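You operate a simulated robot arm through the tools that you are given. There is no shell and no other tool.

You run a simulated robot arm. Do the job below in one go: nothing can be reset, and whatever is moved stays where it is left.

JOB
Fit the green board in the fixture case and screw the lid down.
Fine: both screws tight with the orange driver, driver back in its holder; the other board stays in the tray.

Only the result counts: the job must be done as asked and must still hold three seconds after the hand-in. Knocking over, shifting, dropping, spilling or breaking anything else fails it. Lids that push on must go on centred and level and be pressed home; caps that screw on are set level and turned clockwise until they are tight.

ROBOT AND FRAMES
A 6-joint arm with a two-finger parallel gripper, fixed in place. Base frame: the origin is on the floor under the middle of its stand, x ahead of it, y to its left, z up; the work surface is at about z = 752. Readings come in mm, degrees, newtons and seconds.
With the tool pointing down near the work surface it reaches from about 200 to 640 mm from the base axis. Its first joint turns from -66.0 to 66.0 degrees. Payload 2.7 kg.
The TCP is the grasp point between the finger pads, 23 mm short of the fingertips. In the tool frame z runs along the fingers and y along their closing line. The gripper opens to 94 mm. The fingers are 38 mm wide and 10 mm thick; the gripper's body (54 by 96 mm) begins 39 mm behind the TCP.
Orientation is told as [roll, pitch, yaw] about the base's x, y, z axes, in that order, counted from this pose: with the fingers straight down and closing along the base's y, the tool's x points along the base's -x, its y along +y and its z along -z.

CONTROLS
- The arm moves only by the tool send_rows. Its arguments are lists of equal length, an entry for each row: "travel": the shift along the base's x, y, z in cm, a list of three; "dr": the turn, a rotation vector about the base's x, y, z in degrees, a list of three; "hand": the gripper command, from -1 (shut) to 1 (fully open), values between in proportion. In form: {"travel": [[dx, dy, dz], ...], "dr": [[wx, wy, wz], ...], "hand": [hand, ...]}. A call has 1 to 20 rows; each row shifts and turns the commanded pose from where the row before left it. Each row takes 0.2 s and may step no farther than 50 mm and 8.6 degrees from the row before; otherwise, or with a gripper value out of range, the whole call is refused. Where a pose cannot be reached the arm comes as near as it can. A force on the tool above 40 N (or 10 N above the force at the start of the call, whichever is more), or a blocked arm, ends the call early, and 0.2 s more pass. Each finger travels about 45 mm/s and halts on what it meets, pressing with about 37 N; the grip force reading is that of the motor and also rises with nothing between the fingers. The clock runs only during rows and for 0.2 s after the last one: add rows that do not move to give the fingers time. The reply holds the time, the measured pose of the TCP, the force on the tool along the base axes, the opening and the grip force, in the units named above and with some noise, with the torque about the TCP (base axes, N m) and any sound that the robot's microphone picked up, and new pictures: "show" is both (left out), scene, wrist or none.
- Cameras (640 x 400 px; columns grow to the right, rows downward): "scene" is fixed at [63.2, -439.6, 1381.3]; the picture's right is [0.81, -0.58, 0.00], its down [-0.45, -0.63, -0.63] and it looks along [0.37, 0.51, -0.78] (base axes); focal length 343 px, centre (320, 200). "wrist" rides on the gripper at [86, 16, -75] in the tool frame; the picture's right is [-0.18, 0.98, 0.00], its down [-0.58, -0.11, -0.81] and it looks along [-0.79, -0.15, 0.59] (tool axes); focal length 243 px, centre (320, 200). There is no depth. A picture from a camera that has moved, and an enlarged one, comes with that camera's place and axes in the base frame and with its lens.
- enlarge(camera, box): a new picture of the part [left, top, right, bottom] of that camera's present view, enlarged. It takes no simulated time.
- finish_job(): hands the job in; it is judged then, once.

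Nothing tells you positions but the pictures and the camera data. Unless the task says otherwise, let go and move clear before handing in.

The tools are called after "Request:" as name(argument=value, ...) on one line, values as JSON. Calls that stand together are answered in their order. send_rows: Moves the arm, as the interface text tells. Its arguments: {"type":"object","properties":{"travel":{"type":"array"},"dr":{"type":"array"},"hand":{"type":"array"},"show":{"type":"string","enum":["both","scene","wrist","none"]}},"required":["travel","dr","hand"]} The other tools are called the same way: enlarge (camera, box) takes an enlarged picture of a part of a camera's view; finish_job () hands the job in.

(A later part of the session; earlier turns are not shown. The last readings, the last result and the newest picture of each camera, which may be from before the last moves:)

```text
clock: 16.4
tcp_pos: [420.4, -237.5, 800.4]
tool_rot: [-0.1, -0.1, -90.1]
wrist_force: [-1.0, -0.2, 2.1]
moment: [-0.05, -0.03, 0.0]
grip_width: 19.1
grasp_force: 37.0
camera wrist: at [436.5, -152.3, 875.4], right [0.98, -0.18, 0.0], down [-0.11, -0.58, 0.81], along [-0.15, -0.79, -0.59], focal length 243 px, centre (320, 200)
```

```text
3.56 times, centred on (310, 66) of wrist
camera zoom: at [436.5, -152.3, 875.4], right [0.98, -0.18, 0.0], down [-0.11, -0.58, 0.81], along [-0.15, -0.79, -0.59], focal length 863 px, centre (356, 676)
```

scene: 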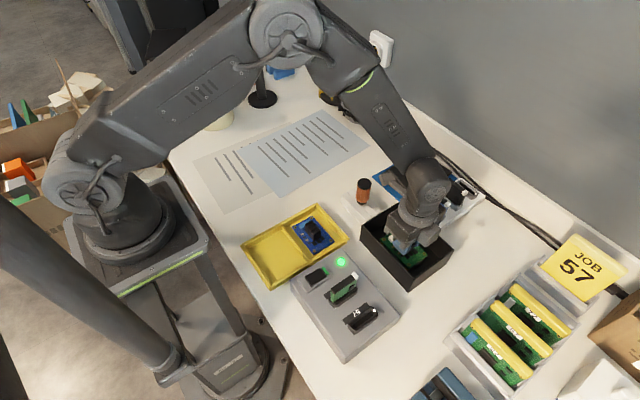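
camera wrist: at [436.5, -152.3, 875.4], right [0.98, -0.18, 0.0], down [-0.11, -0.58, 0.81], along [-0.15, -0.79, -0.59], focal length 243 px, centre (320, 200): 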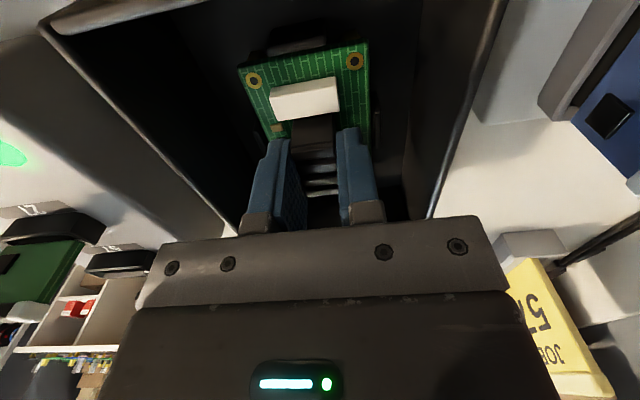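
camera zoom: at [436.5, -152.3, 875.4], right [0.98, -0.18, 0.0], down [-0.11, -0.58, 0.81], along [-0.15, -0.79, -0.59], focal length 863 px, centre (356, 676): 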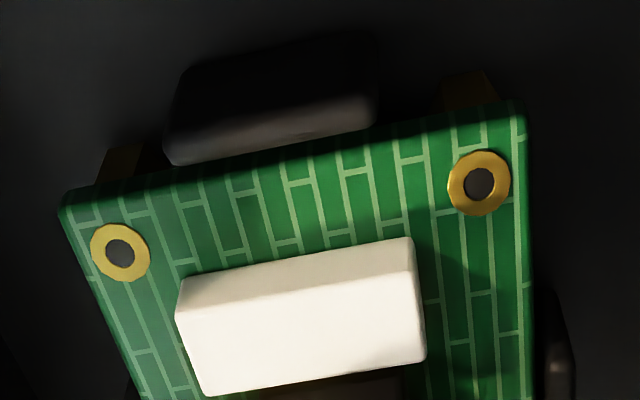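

Request:
send_rows(travel=[[0, 0, -0.1], [0, 0, -0.1], [0, 0, 0]], dr=[[0, 0, 0], [0, 0, 0], [0, 0, 0]], hand=[-1, -1, -1], show="wrist")

Request:
enlarge(camera="wrist", box=[230, 20, 390, 140])

Request:
enlarge(camera="scene", box=[365, 220, 445, 270])

```text
clock: 17.2
tcp_pos: [420.0, -238.2, 800.0]
tool_rot: [0.0, -0.2, -90.0]
wrist_force: [-8.7, 2.8, 29.9]
moment: [0.08, 0.11, 0.06]
grip_width: 19.4
grasp_force: 37.0
camera wrist: at [436.6, -152.4, 874.4], right [0.98, -0.18, 0.0], down [-0.11, -0.58, 0.81], along [-0.15, -0.79, -0.59], focal length 243 px, centre (320, 200)
```

wrist: 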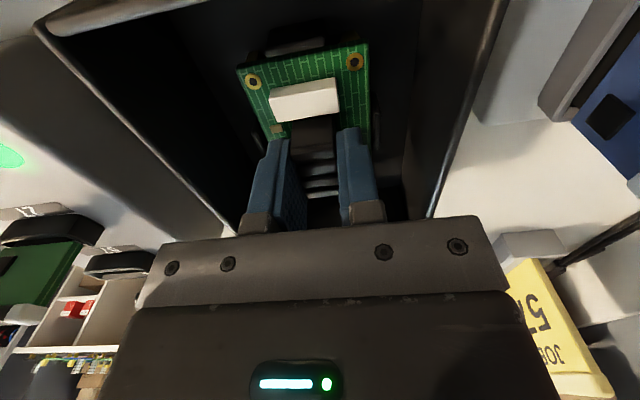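

```text
3.33 times, centred on (310, 80) of wrist
camera zoom: at [436.6, -152.4, 874.4], right [0.98, -0.18, 0.0], down [-0.11, -0.58, 0.81], along [-0.15, -0.79, -0.59], focal length 809 px, centre (353, 600)
```

zoom: 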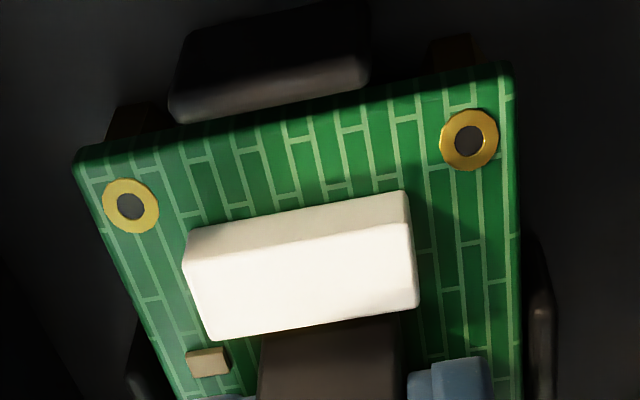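

```text
8.00 times, centred on (405, 245) of scene
camera zoom: at [62.6, -439.3, 1381.4], right [0.81, -0.58, 0.0], down [-0.45, -0.63, -0.63], along [0.37, 0.51, -0.78], focal length 2746 px, centre (-360, -160)
```

zoom: 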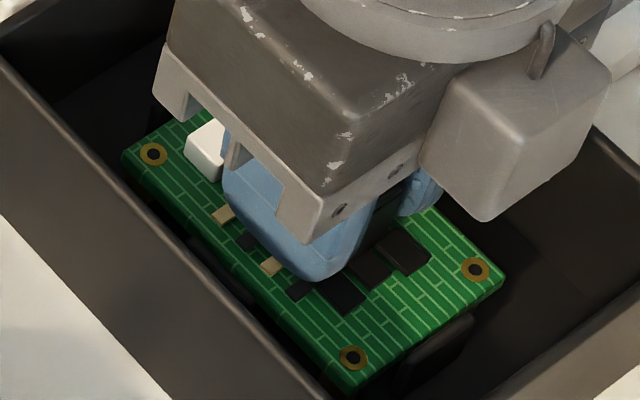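

Upward force is about 30 N with the board inside all four tabs, so it seems to be on the posts. I'll check the side gaps before letting go.

Request:
enlarge(camera="wrist", box=[235, 95, 295, 145])

Request:
enlarge(camera="wrist", box=[345, 80, 405, 160])

Request:
enlarge(camera="scene", box=[375, 240, 415, 265])

Request:
enlarge(camera="scene", box=[400, 245, 440, 270])

```text
8.00 times, centred on (265, 120) of wrist
camera zoom: at [436.6, -152.4, 874.4], right [0.98, -0.18, 0.0], down [-0.11, -0.58, 0.81], along [-0.15, -0.79, -0.59], focal length 1941 px, centre (760, 840)
```

zoom: 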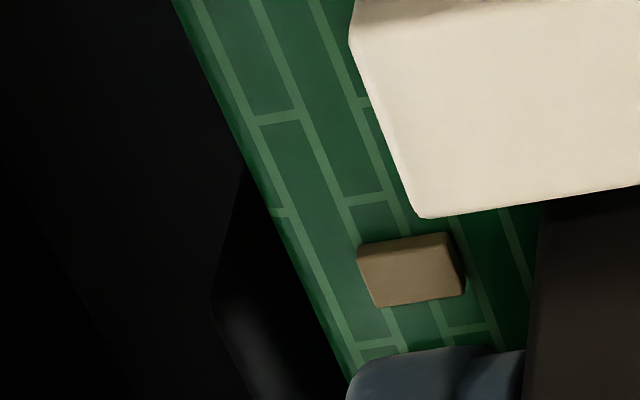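

```text
5.00 times, centred on (375, 120) of wrist
camera zoom: at [436.6, -152.4, 874.4], right [0.98, -0.18, 0.0], down [-0.11, -0.58, 0.81], along [-0.15, -0.79, -0.59], focal length 1213 px, centre (45, 600)
```

zoom: 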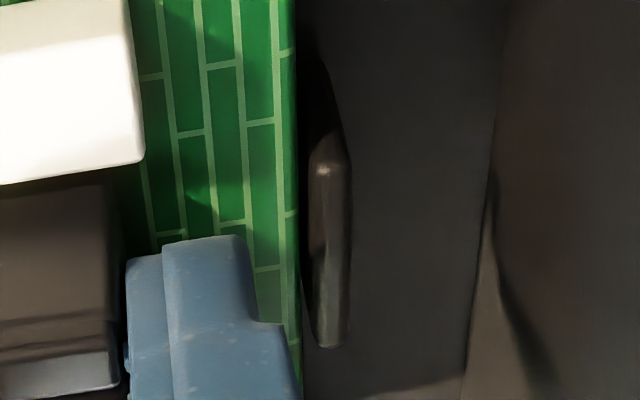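

```text
16.00 times, centred on (395, 252) of scene
camera zoom: at [62.6, -439.3, 1381.4], right [0.81, -0.58, 0.0], down [-0.45, -0.63, -0.63], along [0.37, 0.51, -0.78], focal length 5492 px, centre (-880, -640)
```

zoom: 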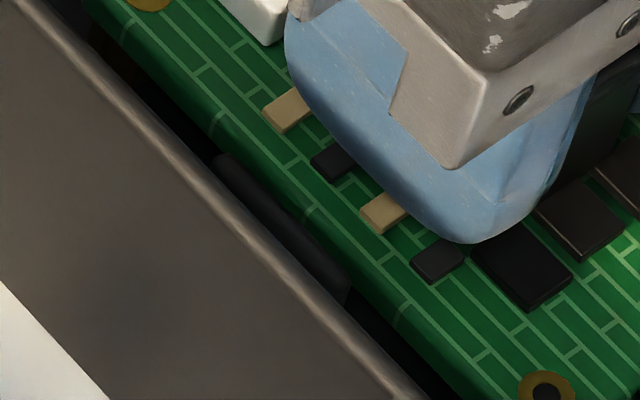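

```text
16.00 times, centred on (420, 258) of scene
camera zoom: at [62.6, -439.3, 1381.4], right [0.81, -0.58, 0.0], down [-0.45, -0.63, -0.63], along [0.37, 0.51, -0.78], focal length 5492 px, centre (-1280, -720)
```

zoom: 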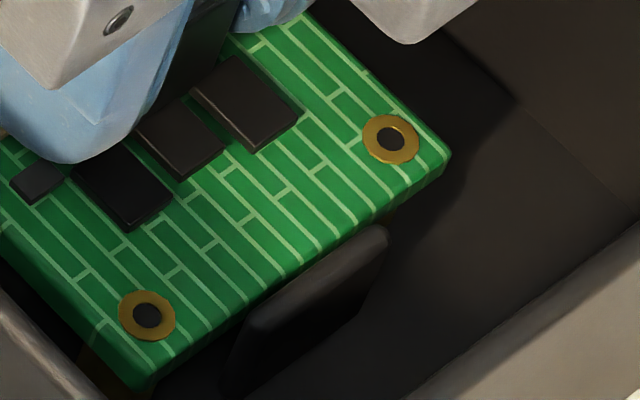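

Request:
send_rows(travel=[[0, 0, 0.2], [0, 0, 0.2], [-0.05, 0, 0], [0, 0, -0.15], [0, 0, -0.1], [0, 0, 0]], dr=[[0, 0, 0], [0, 0, 0], [0, 0, 0], [0, 0, 0], [0, 0, 0], [0, 0, 0]], hand=[-1, -1, -1, -1, -1, -1], show="wrist")

Request:
enlarge(camera="wrist", box=[230, 20, 390, 140])

```text
clock: 18.6
tcp_pos: [419.1, -239.3, 800.7]
tool_rot: [0.0, -0.1, -90.1]
wrist_force: [0.0, 0.2, 0.0]
moment: [0.01, 0.03, -0.01]
grip_width: 19.5
grasp_force: 36.7
camera wrist: at [435.9, -152.6, 874.6], right [0.98, -0.18, 0.0], down [-0.11, -0.58, 0.81], along [-0.15, -0.79, -0.59], focal length 243 px, centre (320, 200)
```

wrist: 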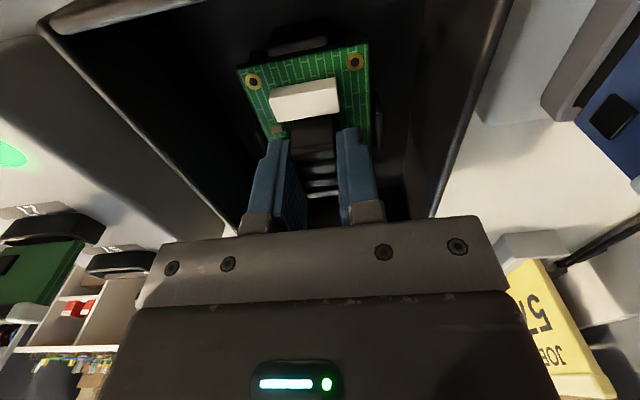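

```text
3.33 times, centred on (310, 80) of wrist
camera zoom: at [435.9, -152.6, 874.6], right [0.98, -0.18, 0.0], down [-0.11, -0.58, 0.81], along [-0.15, -0.79, -0.59], focal length 809 px, centre (353, 600)
```

zoom: 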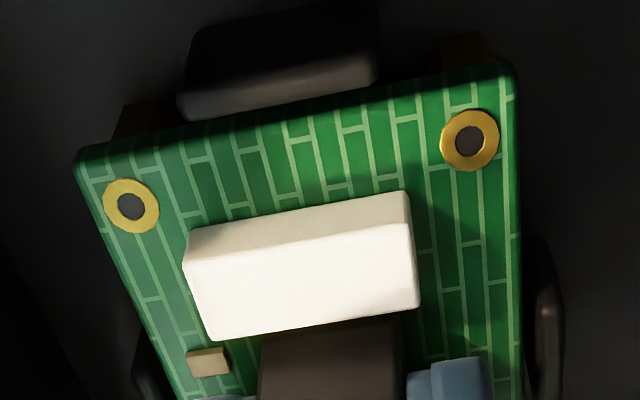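

Request:
enlarge(camera="wrist", box=[235, 100, 275, 160])

Request:
enlarge(camera="wrist", box=[355, 80, 395, 150])

Request:
enlarge(camera="scene", box=[380, 240, 400, 255])

Request:
enlarge(camera="scene", box=[405, 250, 430, 268])

```text
6.67 times, centred on (255, 130) of wrist
camera zoom: at [435.9, -152.6, 874.6], right [0.98, -0.18, 0.0], down [-0.11, -0.58, 0.81], along [-0.15, -0.79, -0.59], focal length 1618 px, centre (753, 667)
```

zoom: 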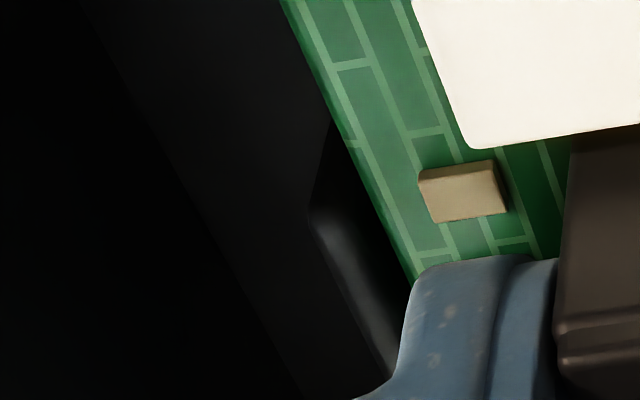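

```text
5.71 times, centred on (375, 115) of wrist
camera zoom: at [435.9, -152.6, 874.6], right [0.98, -0.18, 0.0], down [-0.11, -0.58, 0.81], along [-0.15, -0.79, -0.59], focal length 1386 px, centre (6, 686)
```

zoom: 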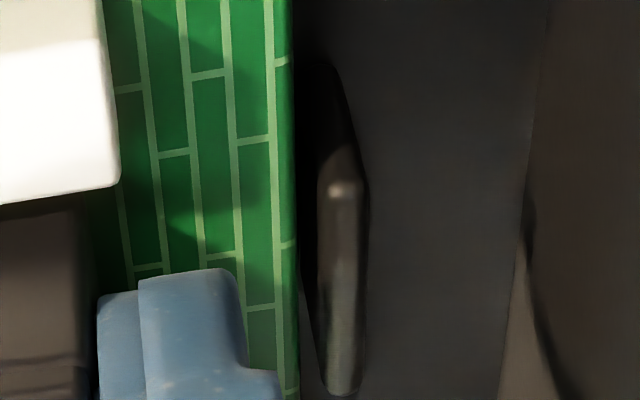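

```text
16.00 times, centred on (390, 248) of scene
camera zoom: at [63.2, -439.6, 1381.3], right [0.81, -0.58, 0.0], down [-0.45, -0.63, -0.63], along [0.37, 0.51, -0.78], focal length 5492 px, centre (-800, -560)
```

zoom: 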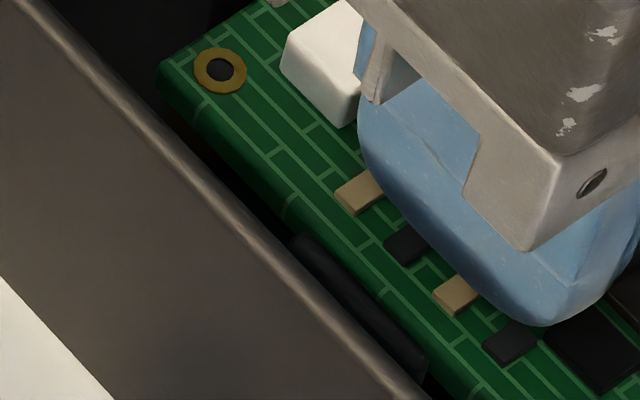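

```text
16.00 times, centred on (418, 259) of scene
camera zoom: at [63.2, -439.6, 1381.3], right [0.81, -0.58, 0.0], down [-0.45, -0.63, -0.63], along [0.37, 0.51, -0.78], focal length 5492 px, centre (-1240, -744)
```

zoom: 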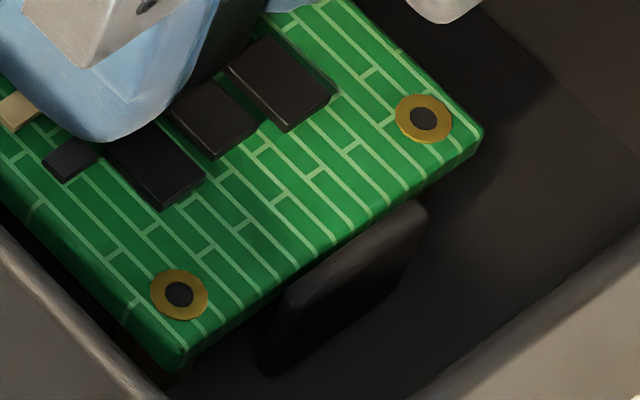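

The board is resting on the posts, with even gaps in x and y to within about 1 mm. I'll open the gripper slightly to let go, then check.

Request:
send_rows(travel=[[0, 0, 0], [0, 0, 0], [0, 0, 0]], dr=[[0, 0, 0], [0, 0, 0], [0, 0, 0]], hand=[-0.5, -0.32, -0.32], show="wrist")

Request:
enlarge(camera="wrist", box=[230, 20, 390, 140])

```text
clock: 19.4
tcp_pos: [419.7, -239.1, 800.4]
tool_rot: [-0.2, -0.1, -89.9]
wrist_force: [0.4, 0.4, 0.1]
moment: [-0.01, 0.03, 0.0]
grip_width: 32.0
grasp_force: 0.0
camera wrist: at [436.0, -152.6, 874.8], right [0.98, -0.18, 0.0], down [-0.11, -0.58, 0.81], along [-0.15, -0.79, -0.59], focal length 243 px, centre (320, 200)
```

wrist: 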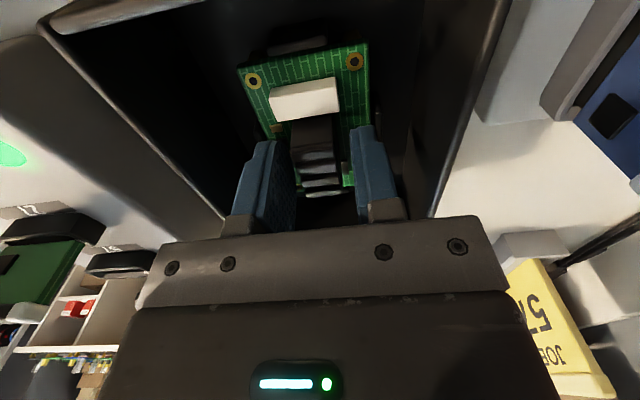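

```text
3.33 times, centred on (310, 80) of wrist
camera zoom: at [436.0, -152.6, 874.8], right [0.98, -0.18, 0.0], down [-0.11, -0.58, 0.81], along [-0.15, -0.79, -0.59], focal length 809 px, centre (353, 600)
```

zoom: 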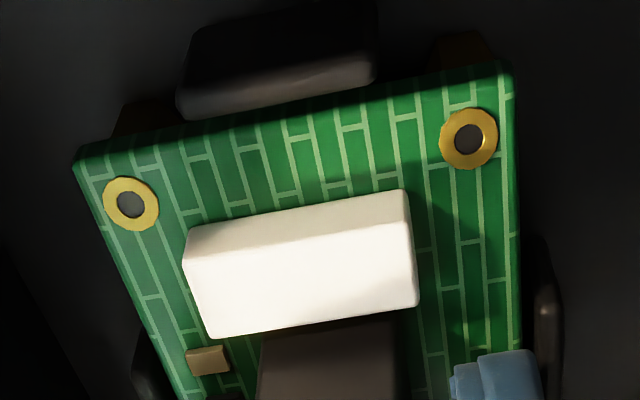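

Request:
send_rows(travel=[[0, 0, 0.5], [0, 0, 1.5], [0, 0, 3], [0, 3, 4], [0, 4, 3], [0, 3, 2], [0, 0, 0]], dr=[[0, 0, 0], [0, 0, 0], [0, 0, 0], [0, 0, 0], [0, 0, 0], [0, 0, 0], [0, 0, 0]], hand=[-0.32, -0.32, -0.32, -0.32, -0.32, -0.32, -0.32])

Request:
enlarge(camera="scene", box=[355, 200, 455, 290])

Request:
enlarge(camera="wrist", box=[200, 0, 440, 200])

```text
clock: 21.0
tcp_pos: [419.4, -137.7, 939.7]
tool_rot: [0.0, -0.1, -90.1]
wrist_force: [0.5, 0.0, 0.3]
moment: [-0.02, 0.02, -0.03]
grip_width: 31.9
grasp_force: 0.1
camera wrist: at [435.7, -51.9, 1014.3], right [0.98, -0.18, 0.0], down [-0.11, -0.58, 0.81], along [-0.15, -0.79, -0.59], focal length 243 px, centre (320, 200)
```

scene: 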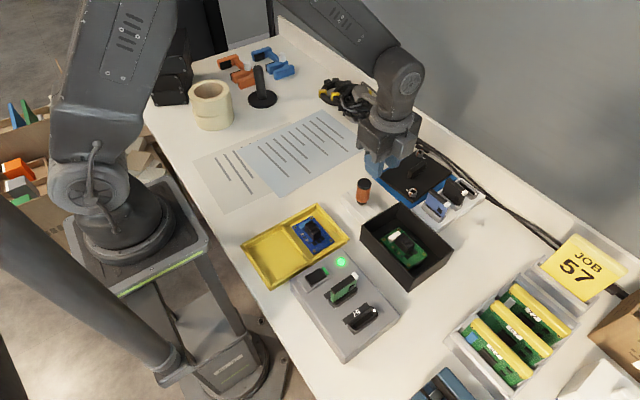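
wrist: 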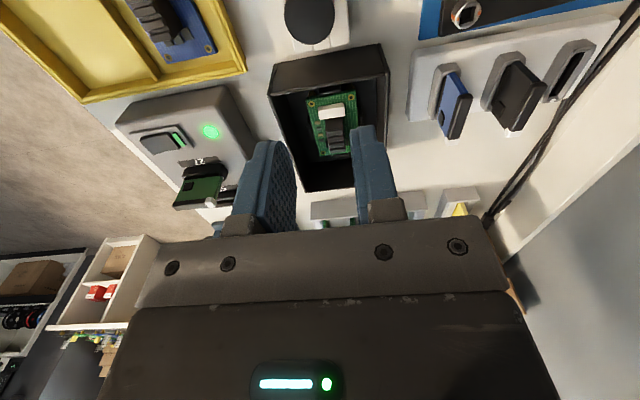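

```text
4.44 times, centred on (405, 245) of scene
camera zoom: at [63.2, -439.6, 1381.3], right [0.81, -0.58, 0.0], down [-0.45, -0.63, -0.63], along [0.37, 0.51, -0.78], focal length 1526 px, centre (-58, 0)
```

zoom: 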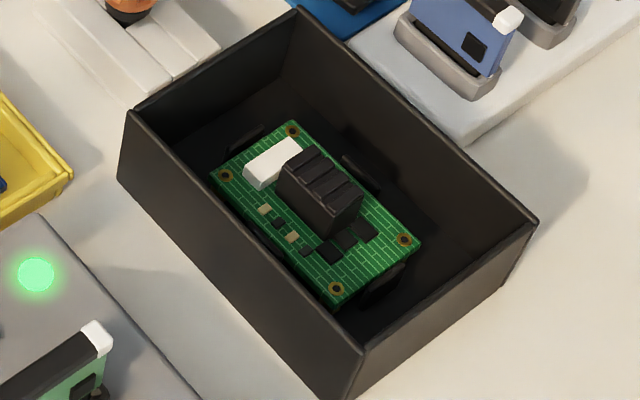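

```text
2.00 times, centred on (320, 100) of wrist
camera zoom: at [435.7, -51.9, 1014.3], right [0.98, -0.18, 0.0], down [-0.11, -0.58, 0.81], along [-0.15, -0.79, -0.59], focal length 485 px, centre (320, 400)
```

zoom: 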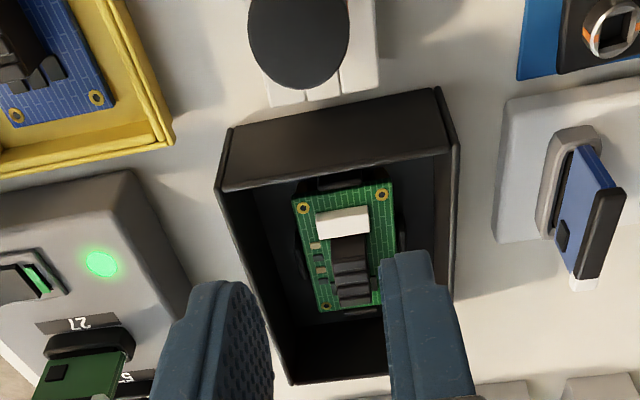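

The board sits level on its posts, and the case is centred near (420, -235) with its rim around z 809. Next I'll turn back to yaw 0 and look at the lid from close by.

Request:
send_rows(travel=[[0.9, 0.4, 0], [0.9, 0.4, 0], [0.9, 0.4, 0], [0.9, 0.4, 0], [0.9, 0.4, 0], [0.9, 0.4, 0], [0.9, 0.4, 0], [0.9, 0.4, 0], [0.9, 0.4, 0], [0.9, 0.4, 0], [0.9, 0.3, -1], [0, 0, 0]], dr=[[0, 0, 8.4], [0, 0, 8.4], [0, 0, 8.4], [0, 0, 8.4], [0, 0, 8.4], [0, 0, 8.4], [0, 0, 8.4], [0, 0, 8.4], [0, 0, 8.4], [0, 0, 8.4], [0, 0, 6], [0, 0, 0]], hand=[-0.32, -0.2, 0, 0, 0, 0, 0, 0, 0, 0, 0, 0])

Request:
enlarge(camera="wrist", box=[180, 0, 500, 200])

```text
clock: 23.6
tcp_pos: [518.8, -95.0, 930.2]
tool_rot: [-0.1, -0.2, 0.1]
wrist_force: [-0.7, 0.2, 0.5]
moment: [-0.02, -0.02, 0.03]
grip_width: 47.1
grasp_force: 0.1
camera wrist: at [432.3, -79.6, 1004.4], right [0.18, 0.98, 0.0], down [0.58, -0.11, 0.81], along [0.79, -0.15, -0.59], focal length 243 px, centre (320, 200)
```

scene: 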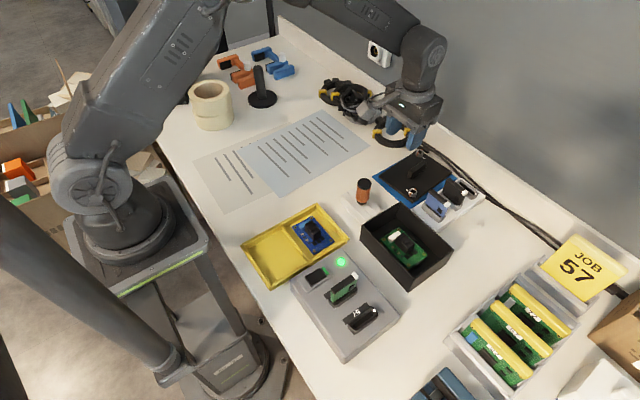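
wrist: 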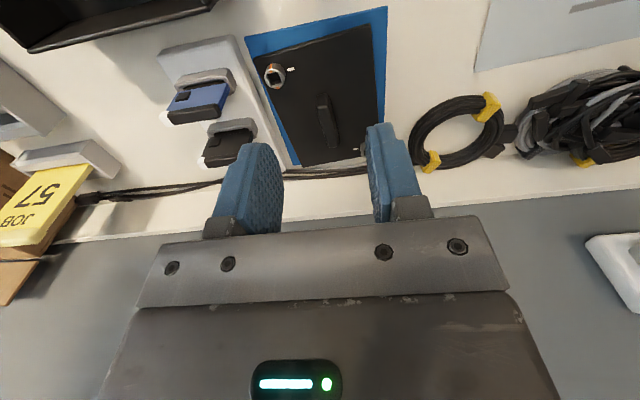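

```text
2.00 times, centred on (340, 100) of wrist
camera zoom: at [432.3, -79.6, 1004.4], right [0.18, 0.98, 0.0], down [0.58, -0.11, 0.81], along [0.79, -0.15, -0.59], focal length 485 px, centre (280, 400)
```

zoom: 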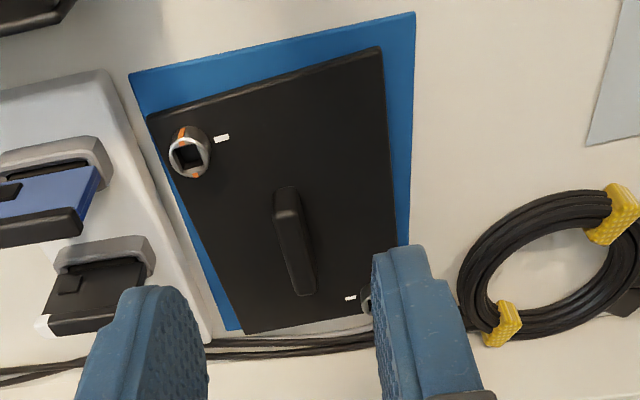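

Request:
send_rows(travel=[[1.3, -0.2, -2], [1.4, -0.2, -2], [1.4, -0.2, -2], [0, 0, 0]], dr=[[0, 0, 1], [0, 0, 1.2], [0, 0, 1], [0, 0, 0]], hand=[-0.2, -0.3, -0.3, -0.3])

Request:
enlarge(camera="wrist", box=[180, 0, 460, 200])

Request:
enlarge(camera="scene", box=[370, 120, 480, 210])

```text
clock: 24.6
tcp_pos: [561.8, -99.5, 870.1]
tool_rot: [-0.1, -0.1, 3.2]
wrist_force: [-0.4, -0.3, 1.1]
moment: [-0.03, 0.01, 0.01]
grip_width: 33.1
grasp_force: 0.1
camera wrist: at [472.3, -89.7, 944.9], right [0.13, 0.99, 0.0], down [0.58, -0.08, 0.81], along [0.8, -0.11, -0.59], focal length 243 px, centre (320, 200)
```

scene: 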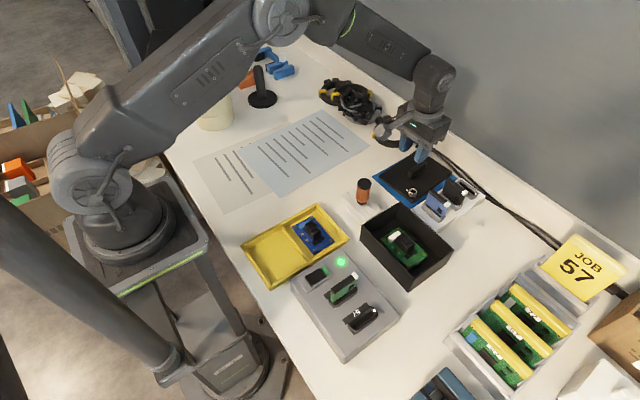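
wrist: 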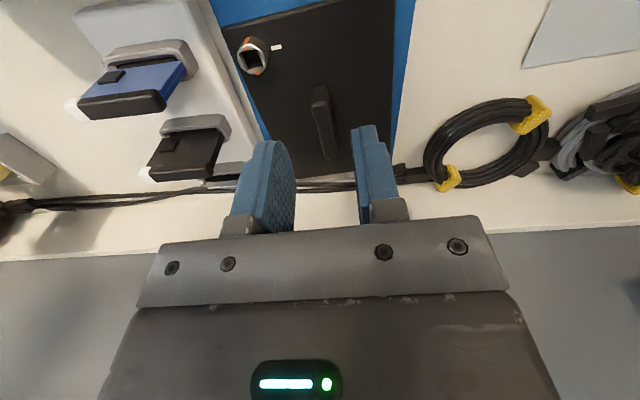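

```text
2.00 times, centred on (320, 100) of wrist
camera zoom: at [472.3, -89.7, 944.9], right [0.13, 0.99, 0.0], down [0.58, -0.08, 0.81], along [0.8, -0.11, -0.59], focal length 485 px, centre (320, 400)
```

zoom: 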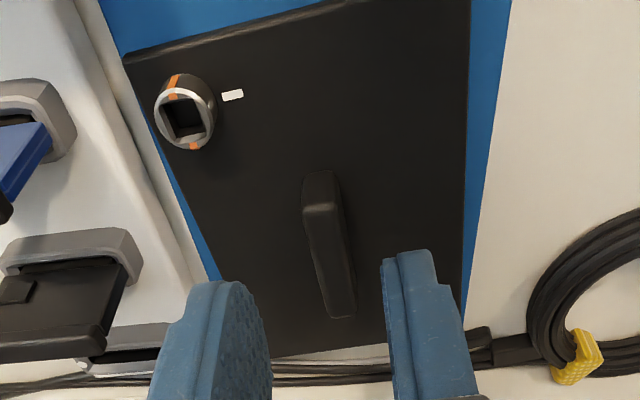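

```text
4.44 times, centred on (425, 165) of scene
camera zoom: at [63.2, -439.6, 1381.3], right [0.81, -0.58, 0.0], down [-0.45, -0.63, -0.63], along [0.37, 0.51, -0.78], focal length 1526 px, centre (-147, 356)
```

zoom: 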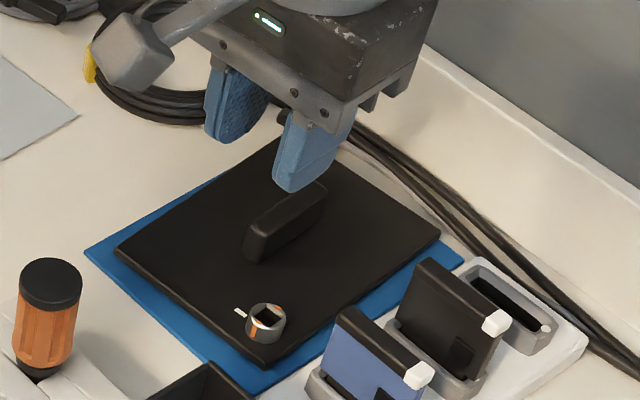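

Request:
send_rows(travel=[[1.2, 0, -1], [1.2, 0, -1.5], [1.2, 0, -1.5], [0, 0, 0]], dr=[[0, 0, 0], [0, 0, 0], [0, 0, 0], [0, 0, 0]], hand=[-0.3, -0.3, -0.3, -0.3])

Request:
enlarge(camera="wrist", box=[200, 0, 440, 200])

Request:
enlarge(camera="scene", box=[370, 120, 480, 210])

```text
clock: 25.6
tcp_pos: [596.4, -100.6, 830.4]
tool_rot: [0.0, -0.1, 3.2]
wrist_force: [0.2, 0.0, 0.4]
moment: [0.0, -0.02, 0.0]
grip_width: 32.8
grasp_force: 0.1
camera wrist: at [508.3, -90.1, 904.3], right [0.13, 0.99, 0.0], down [0.58, -0.08, 0.81], along [0.8, -0.11, -0.59], focal length 243 px, centre (320, 200)
```

scene: 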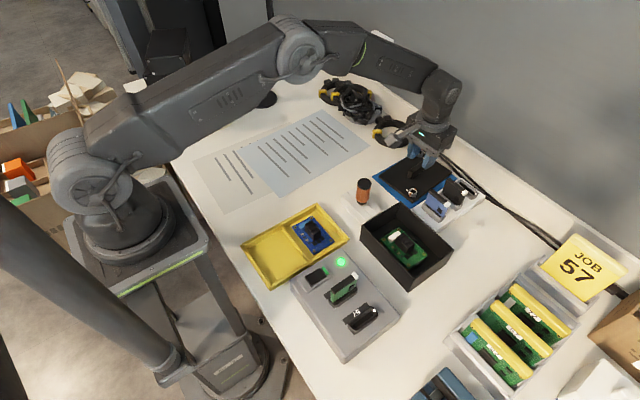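
wrist: 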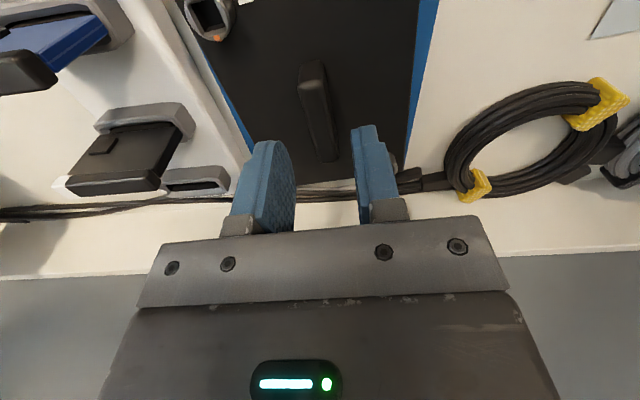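

```text
2.00 times, centred on (320, 100) of wrist
camera zoom: at [508.3, -90.1, 904.3], right [0.13, 0.99, 0.0], down [0.58, -0.08, 0.81], along [0.8, -0.11, -0.59], focal length 485 px, centre (320, 400)
```

zoom: 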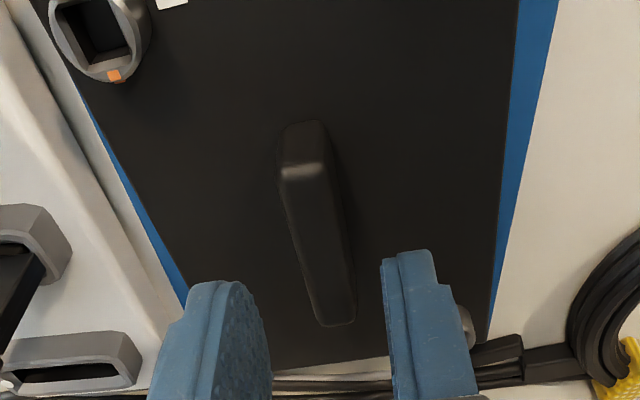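

```text
4.44 times, centred on (425, 165) of scene
camera zoom: at [63.2, -439.6, 1381.3], right [0.81, -0.58, 0.0], down [-0.45, -0.63, -0.63], along [0.37, 0.51, -0.78], focal length 1526 px, centre (-147, 356)
```

zoom: 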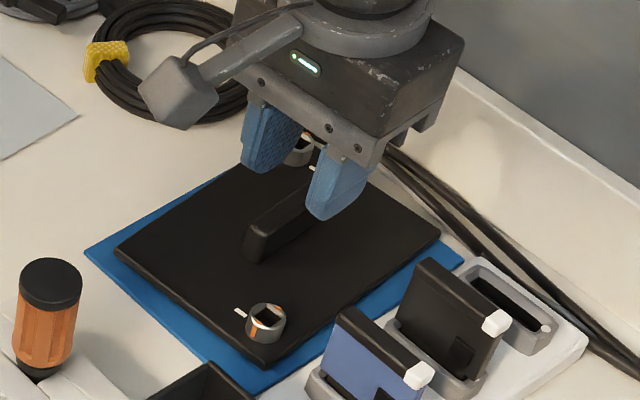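

Request:
send_rows(travel=[[0.07, 0.05, -1.3], [0, 0, -1.3], [0, 0, -1.2], [0, 0, 0]], dr=[[0, 0, 0], [0, 0, 0], [0, 0, 0], [0, 0, 0]], hand=[-0.35, -0.35, -0.35, -0.35])

Request:
enlarge(camera="wrist", box=[200, 0, 440, 200])

Request:
enlarge(camera="scene", box=[380, 135, 460, 195])

```text
clock: 26.6
tcp_pos: [597.4, -100.7, 792.7]
tool_rot: [-0.1, -0.1, 3.2]
wrist_force: [-0.3, 0.2, -0.3]
moment: [-0.01, -0.02, 0.0]
grip_width: 30.6
grasp_force: 0.1
camera wrist: at [509.1, -90.1, 866.5], right [0.13, 0.99, 0.0], down [0.58, -0.08, 0.81], along [0.8, -0.11, -0.59], focal length 243 px, centre (320, 200)
```

scene: 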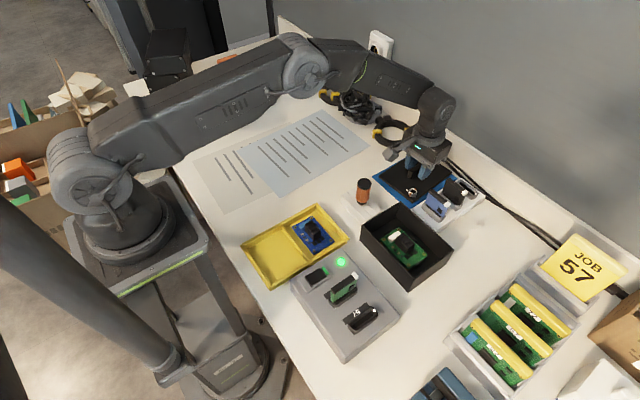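
wrist: 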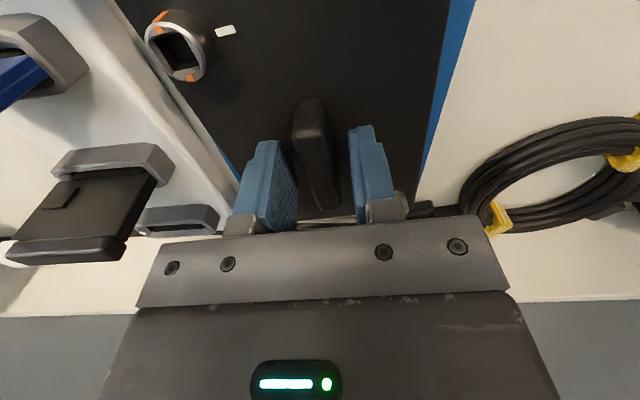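

```text
2.00 times, centred on (320, 100) of wrist
camera zoom: at [509.1, -90.1, 866.5], right [0.13, 0.99, 0.0], down [0.58, -0.08, 0.81], along [0.8, -0.11, -0.59], focal length 485 px, centre (320, 400)
```

zoom: 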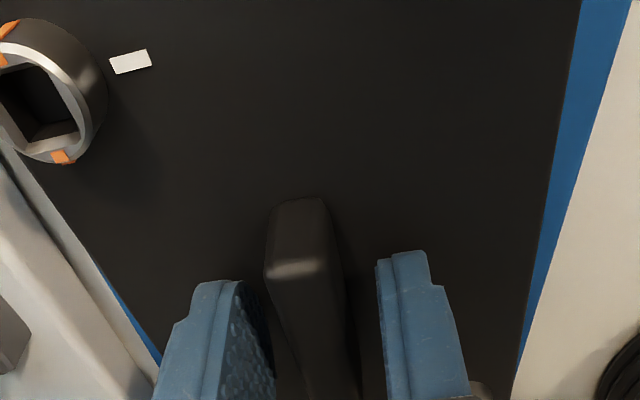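

```text
6.67 times, centred on (420, 165) of scene
camera zoom: at [63.2, -439.6, 1381.3], right [0.81, -0.58, 0.0], down [-0.45, -0.63, -0.63], along [0.37, 0.51, -0.78], focal length 2288 px, centre (-347, 433)
```

zoom: 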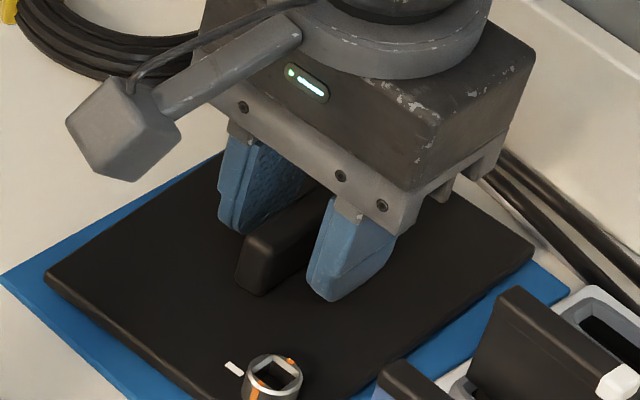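

Request:
send_rows(travel=[[0, 0, 0], [0, 0, 0], [0, 0, 0], [0, 0, 0], [0, 0, 0]], dr=[[0, 0, 0], [0, 0, 0], [0, 0, 0], [0, 0, 0], [0, 0, 0]], hand=[-0.5, -0.65, -0.72, -1, -1])

Request:
enlarge(camera="wrist", box=[200, 0, 440, 200])

```text
clock: 27.8
tcp_pos: [596.9, -100.4, 792.5]
tool_rot: [-0.2, -0.1, 3.2]
wrist_force: [-0.3, 0.9, 0.5]
moment: [0.07, 0.03, -0.01]
grip_width: 13.5
grasp_force: 37.2
camera wrist: at [509.0, -90.0, 866.5], right [0.13, 0.99, 0.0], down [0.58, -0.08, 0.81], along [0.8, -0.11, -0.59], focal length 243 px, centre (320, 200)
```

scene: 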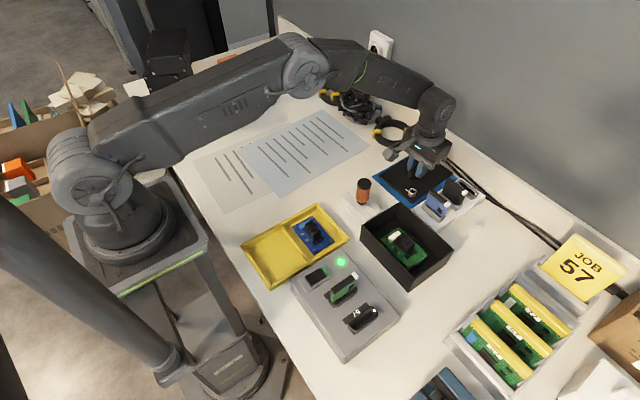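
wrist: 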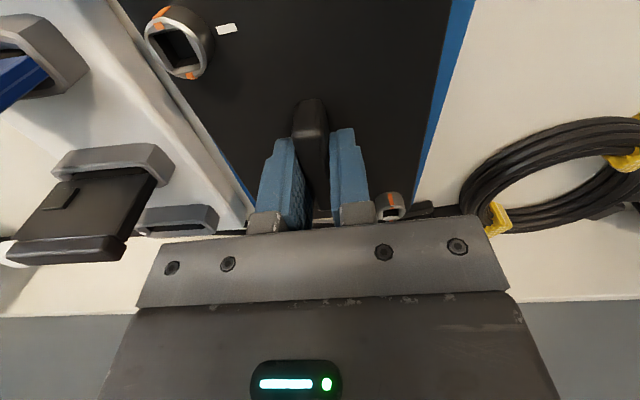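

```text
2.00 times, centred on (320, 100) of wrist
camera zoom: at [509.0, -90.0, 866.5], right [0.13, 0.99, 0.0], down [0.58, -0.08, 0.81], along [0.8, -0.11, -0.59], focal length 485 px, centre (320, 400)
```

zoom: 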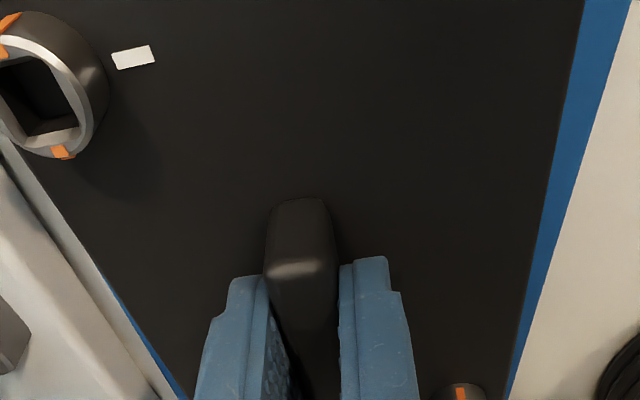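

Request:
send_rows(travel=[[0, 0, 0.5], [0, 0, 1], [0, 0, 2], [0, 0, 2.5], [0, 0, 2.5], [0, 0, 2.5], [0, 0, 2], [0, 0, 0]], dr=[[0, 0, 0], [0, 0, 0], [0, 0, 0], [0, 0, 0], [0, 0, 0], [0, 0, 0], [0, 0, 0], [0, 0, 0]], hand=[-1, -1, -1, -1, -1, -1, -1, -1])

Request:
enlarge(camera="scene", box=[380, 90, 480, 200])

Request:
enlarge(camera="wrist", box=[100, 0, 460, 220])

```text
clock: 29.6
tcp_pos: [595.9, -100.5, 922.5]
tool_rot: [-0.2, -0.1, 3.2]
wrist_force: [-0.8, 1.1, -1.6]
moment: [0.0, -0.03, -0.02]
grip_width: 13.4
grasp_force: 37.2
camera wrist: at [508.5, -89.9, 996.5], right [0.13, 0.99, 0.0], down [0.59, -0.08, 0.81], along [0.8, -0.11, -0.59], focal length 243 px, centre (320, 200)
```

scene: 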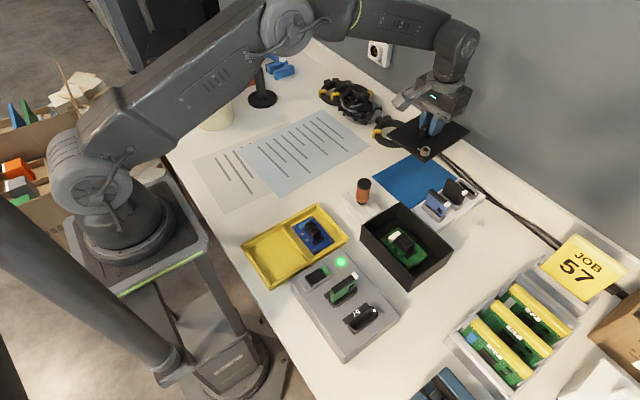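
wrist: 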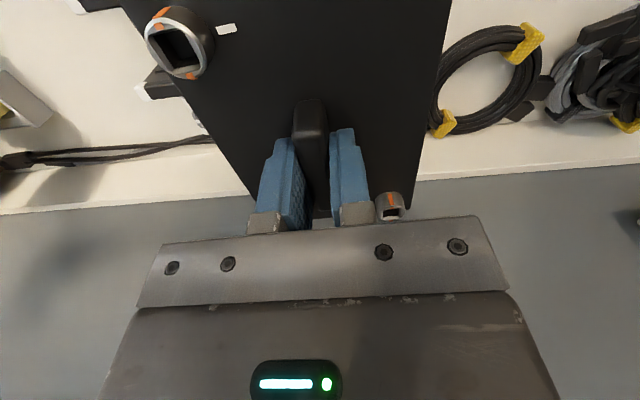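

```text
3.64 times, centred on (430, 145) of scene
camera zoom: at [63.2, -439.6, 1381.3], right [0.81, -0.58, 0.0], down [-0.45, -0.63, -0.63], along [0.37, 0.51, -0.78], focal length 1248 px, centre (-80, 400)
```

zoom: 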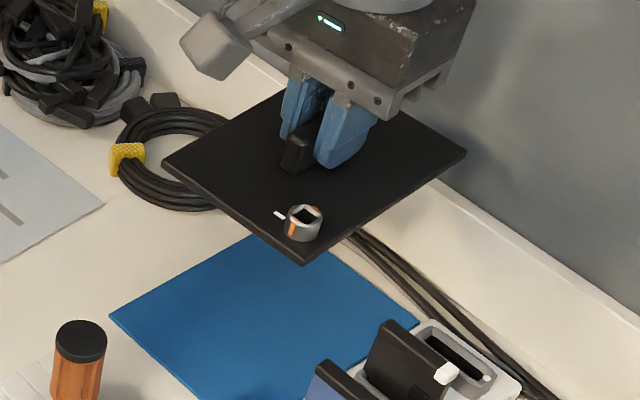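

```text
1.78 times, centred on (280, 110) of wrist
camera zoom: at [508.5, -89.9, 996.5], right [0.13, 0.99, 0.0], down [0.59, -0.08, 0.81], along [0.8, -0.11, -0.59], focal length 431 px, centre (391, 360)
```

zoom: 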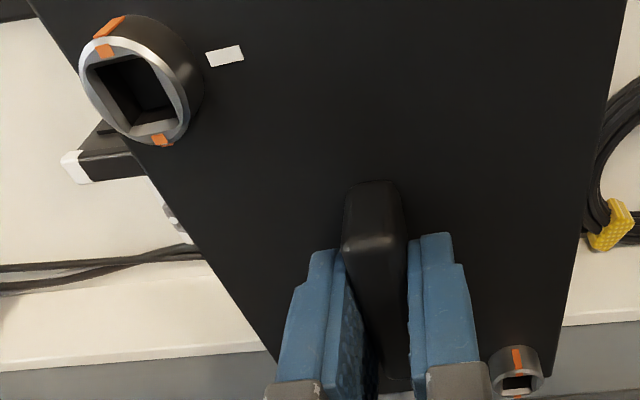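

The lid is held level and centred on the grip. I'll carry it over the case while turning it to yaw -90.

Request:
send_rows(travel=[[-1.6, -1.2, 0], [-1.6, -1.2, 0], [-1.6, -1.2, 0], [-1.6, -1.2, 0], [-1.6, -1.2, 0], [-1.6, -1.2, 0], [-1.6, -1.2, 0], [-1.6, -1.2, 0], [-1.6, -1.2, 0], [-1.6, -1.3, 0], [-1.53, -1.3, 0], [0, 0, 0]], dr=[[0, 0, -8.5], [0, 0, -8.5], [0, 0, -8.5], [0, 0, -8.5], [0, 0, -8.5], [0, 0, -8.5], [0, 0, -8.5], [0, 0, -8.5], [0, 0, -8.5], [0, 0, -8.5], [0, 0, -8.2], [0, 0, 0]], hand=[-1, -1, -1, -1, -1, -1, -1, -1, -1, -1, -1, -1])

Request:
enlarge(camera="scene", box=[340, 150, 470, 290])

Request:
enlarge(camera="wrist", box=[100, 0, 460, 220])

```text
clock: 32.2
tcp_pos: [420.7, -233.1, 921.5]
tool_rot: [-0.1, -0.1, -90.2]
wrist_force: [0.0, 0.1, -1.3]
moment: [-0.02, 0.02, 0.03]
grip_width: 13.5
grasp_force: 36.7
camera wrist: at [437.1, -148.5, 996.4], right [0.98, -0.19, 0.0], down [-0.11, -0.58, 0.81], along [-0.15, -0.79, -0.59], focal length 243 px, centre (320, 200)
```

scene: 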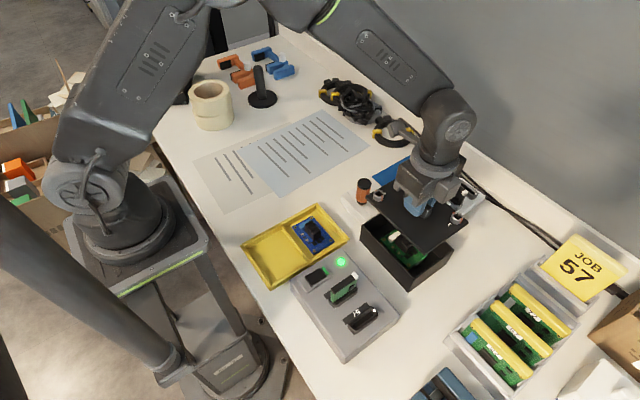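
wrist: 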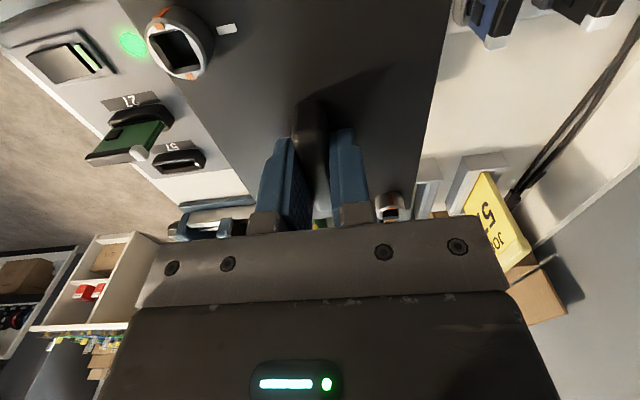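

```text
2.86 times, centred on (405, 220) of scene
camera zoom: at [63.2, -439.6, 1381.3], right [0.81, -0.58, 0.0], down [-0.45, -0.63, -0.63], along [0.37, 0.51, -0.78], focal length 981 px, centre (77, 143)
```

zoom: 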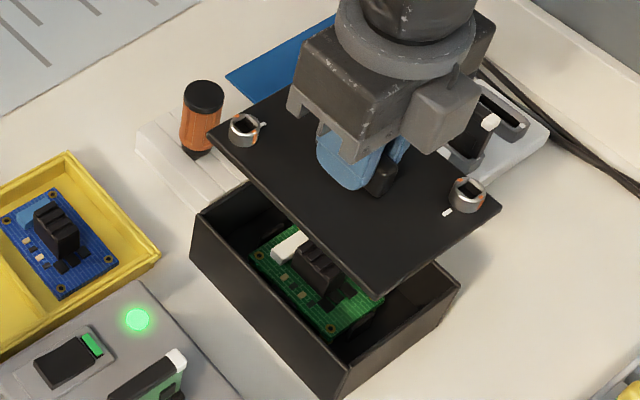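

```text
1.78 times, centred on (280, 110) of wrist
camera zoom: at [437.1, -148.5, 996.4], right [0.98, -0.19, 0.0], down [-0.11, -0.58, 0.81], along [-0.15, -0.79, -0.59], focal length 431 px, centre (391, 360)
```

zoom: 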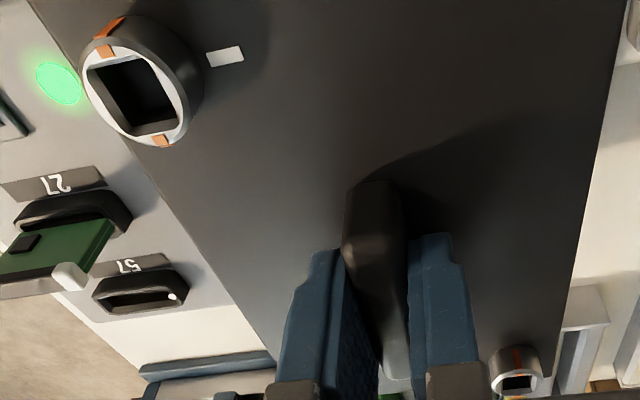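

Request:
send_rows(travel=[[0, 0, -2], [0, 0, -2], [-0.08, -0.05, -2], [0, 0, 0]], dr=[[0, 0, 0], [0, 0, 0], [0, 0, 0], [0, 0, 0]], hand=[-1, -1, -1, -1])

Request:
enlarge(camera="scene", box=[350, 190, 470, 290])

Request:
enlarge(camera="wrist", box=[100, 0, 460, 220])

```text
clock: 33.2
tcp_pos: [419.7, -234.7, 861.1]
tool_rot: [-0.1, -0.1, -90.1]
wrist_force: [0.6, 0.0, -1.3]
moment: [-0.03, 0.02, 0.0]
grip_width: 13.5
grasp_force: 36.7
camera wrist: at [436.8, -149.0, 936.5], right [0.98, -0.19, 0.0], down [-0.11, -0.58, 0.81], along [-0.15, -0.79, -0.59], focal length 243 px, centre (320, 200)
```

scene: 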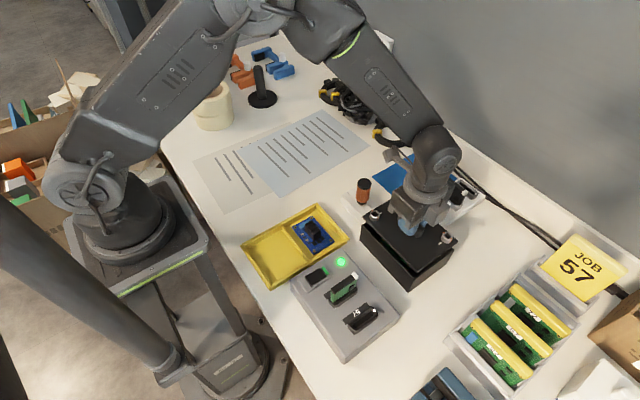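
wrist: 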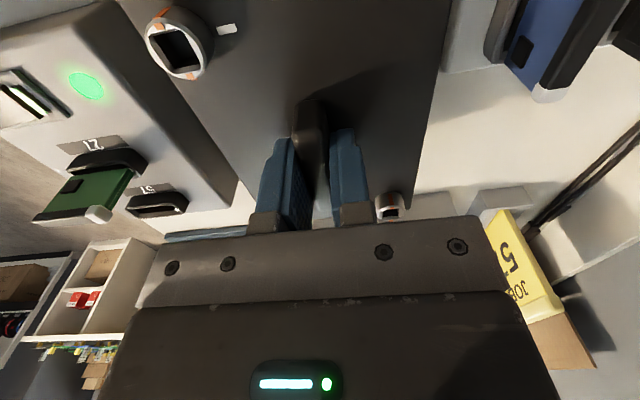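

```text
4.00 times, centred on (410, 240) of scene
camera zoom: at [63.2, -439.6, 1381.3], right [0.81, -0.58, 0.0], down [-0.45, -0.63, -0.63], along [0.37, 0.51, -0.78], focal length 1373 px, centre (-40, 40)
```

zoom: 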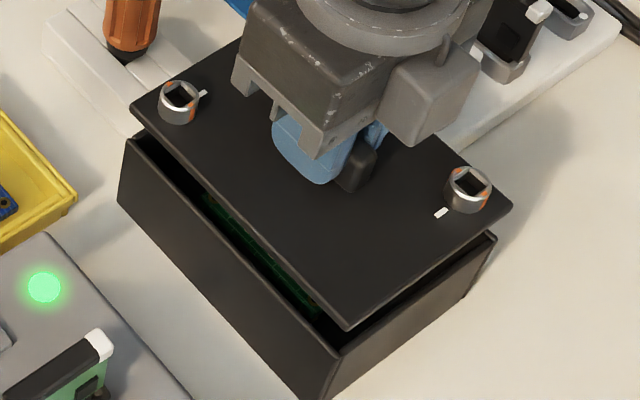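

```text
1.78 times, centred on (280, 110) of wrist
camera zoom: at [436.8, -149.0, 936.5], right [0.98, -0.19, 0.0], down [-0.11, -0.58, 0.81], along [-0.15, -0.79, -0.59], focal length 431 px, centre (391, 360)
```

zoom: 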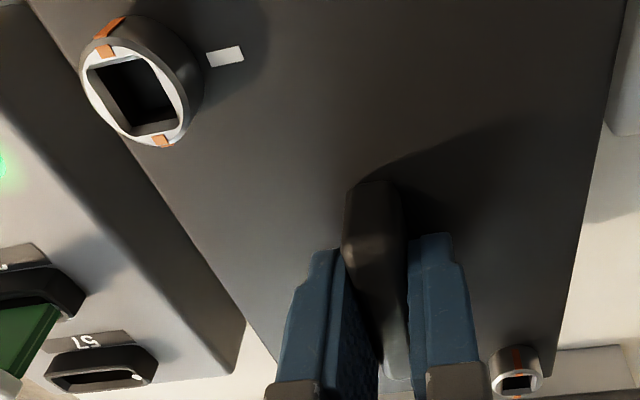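

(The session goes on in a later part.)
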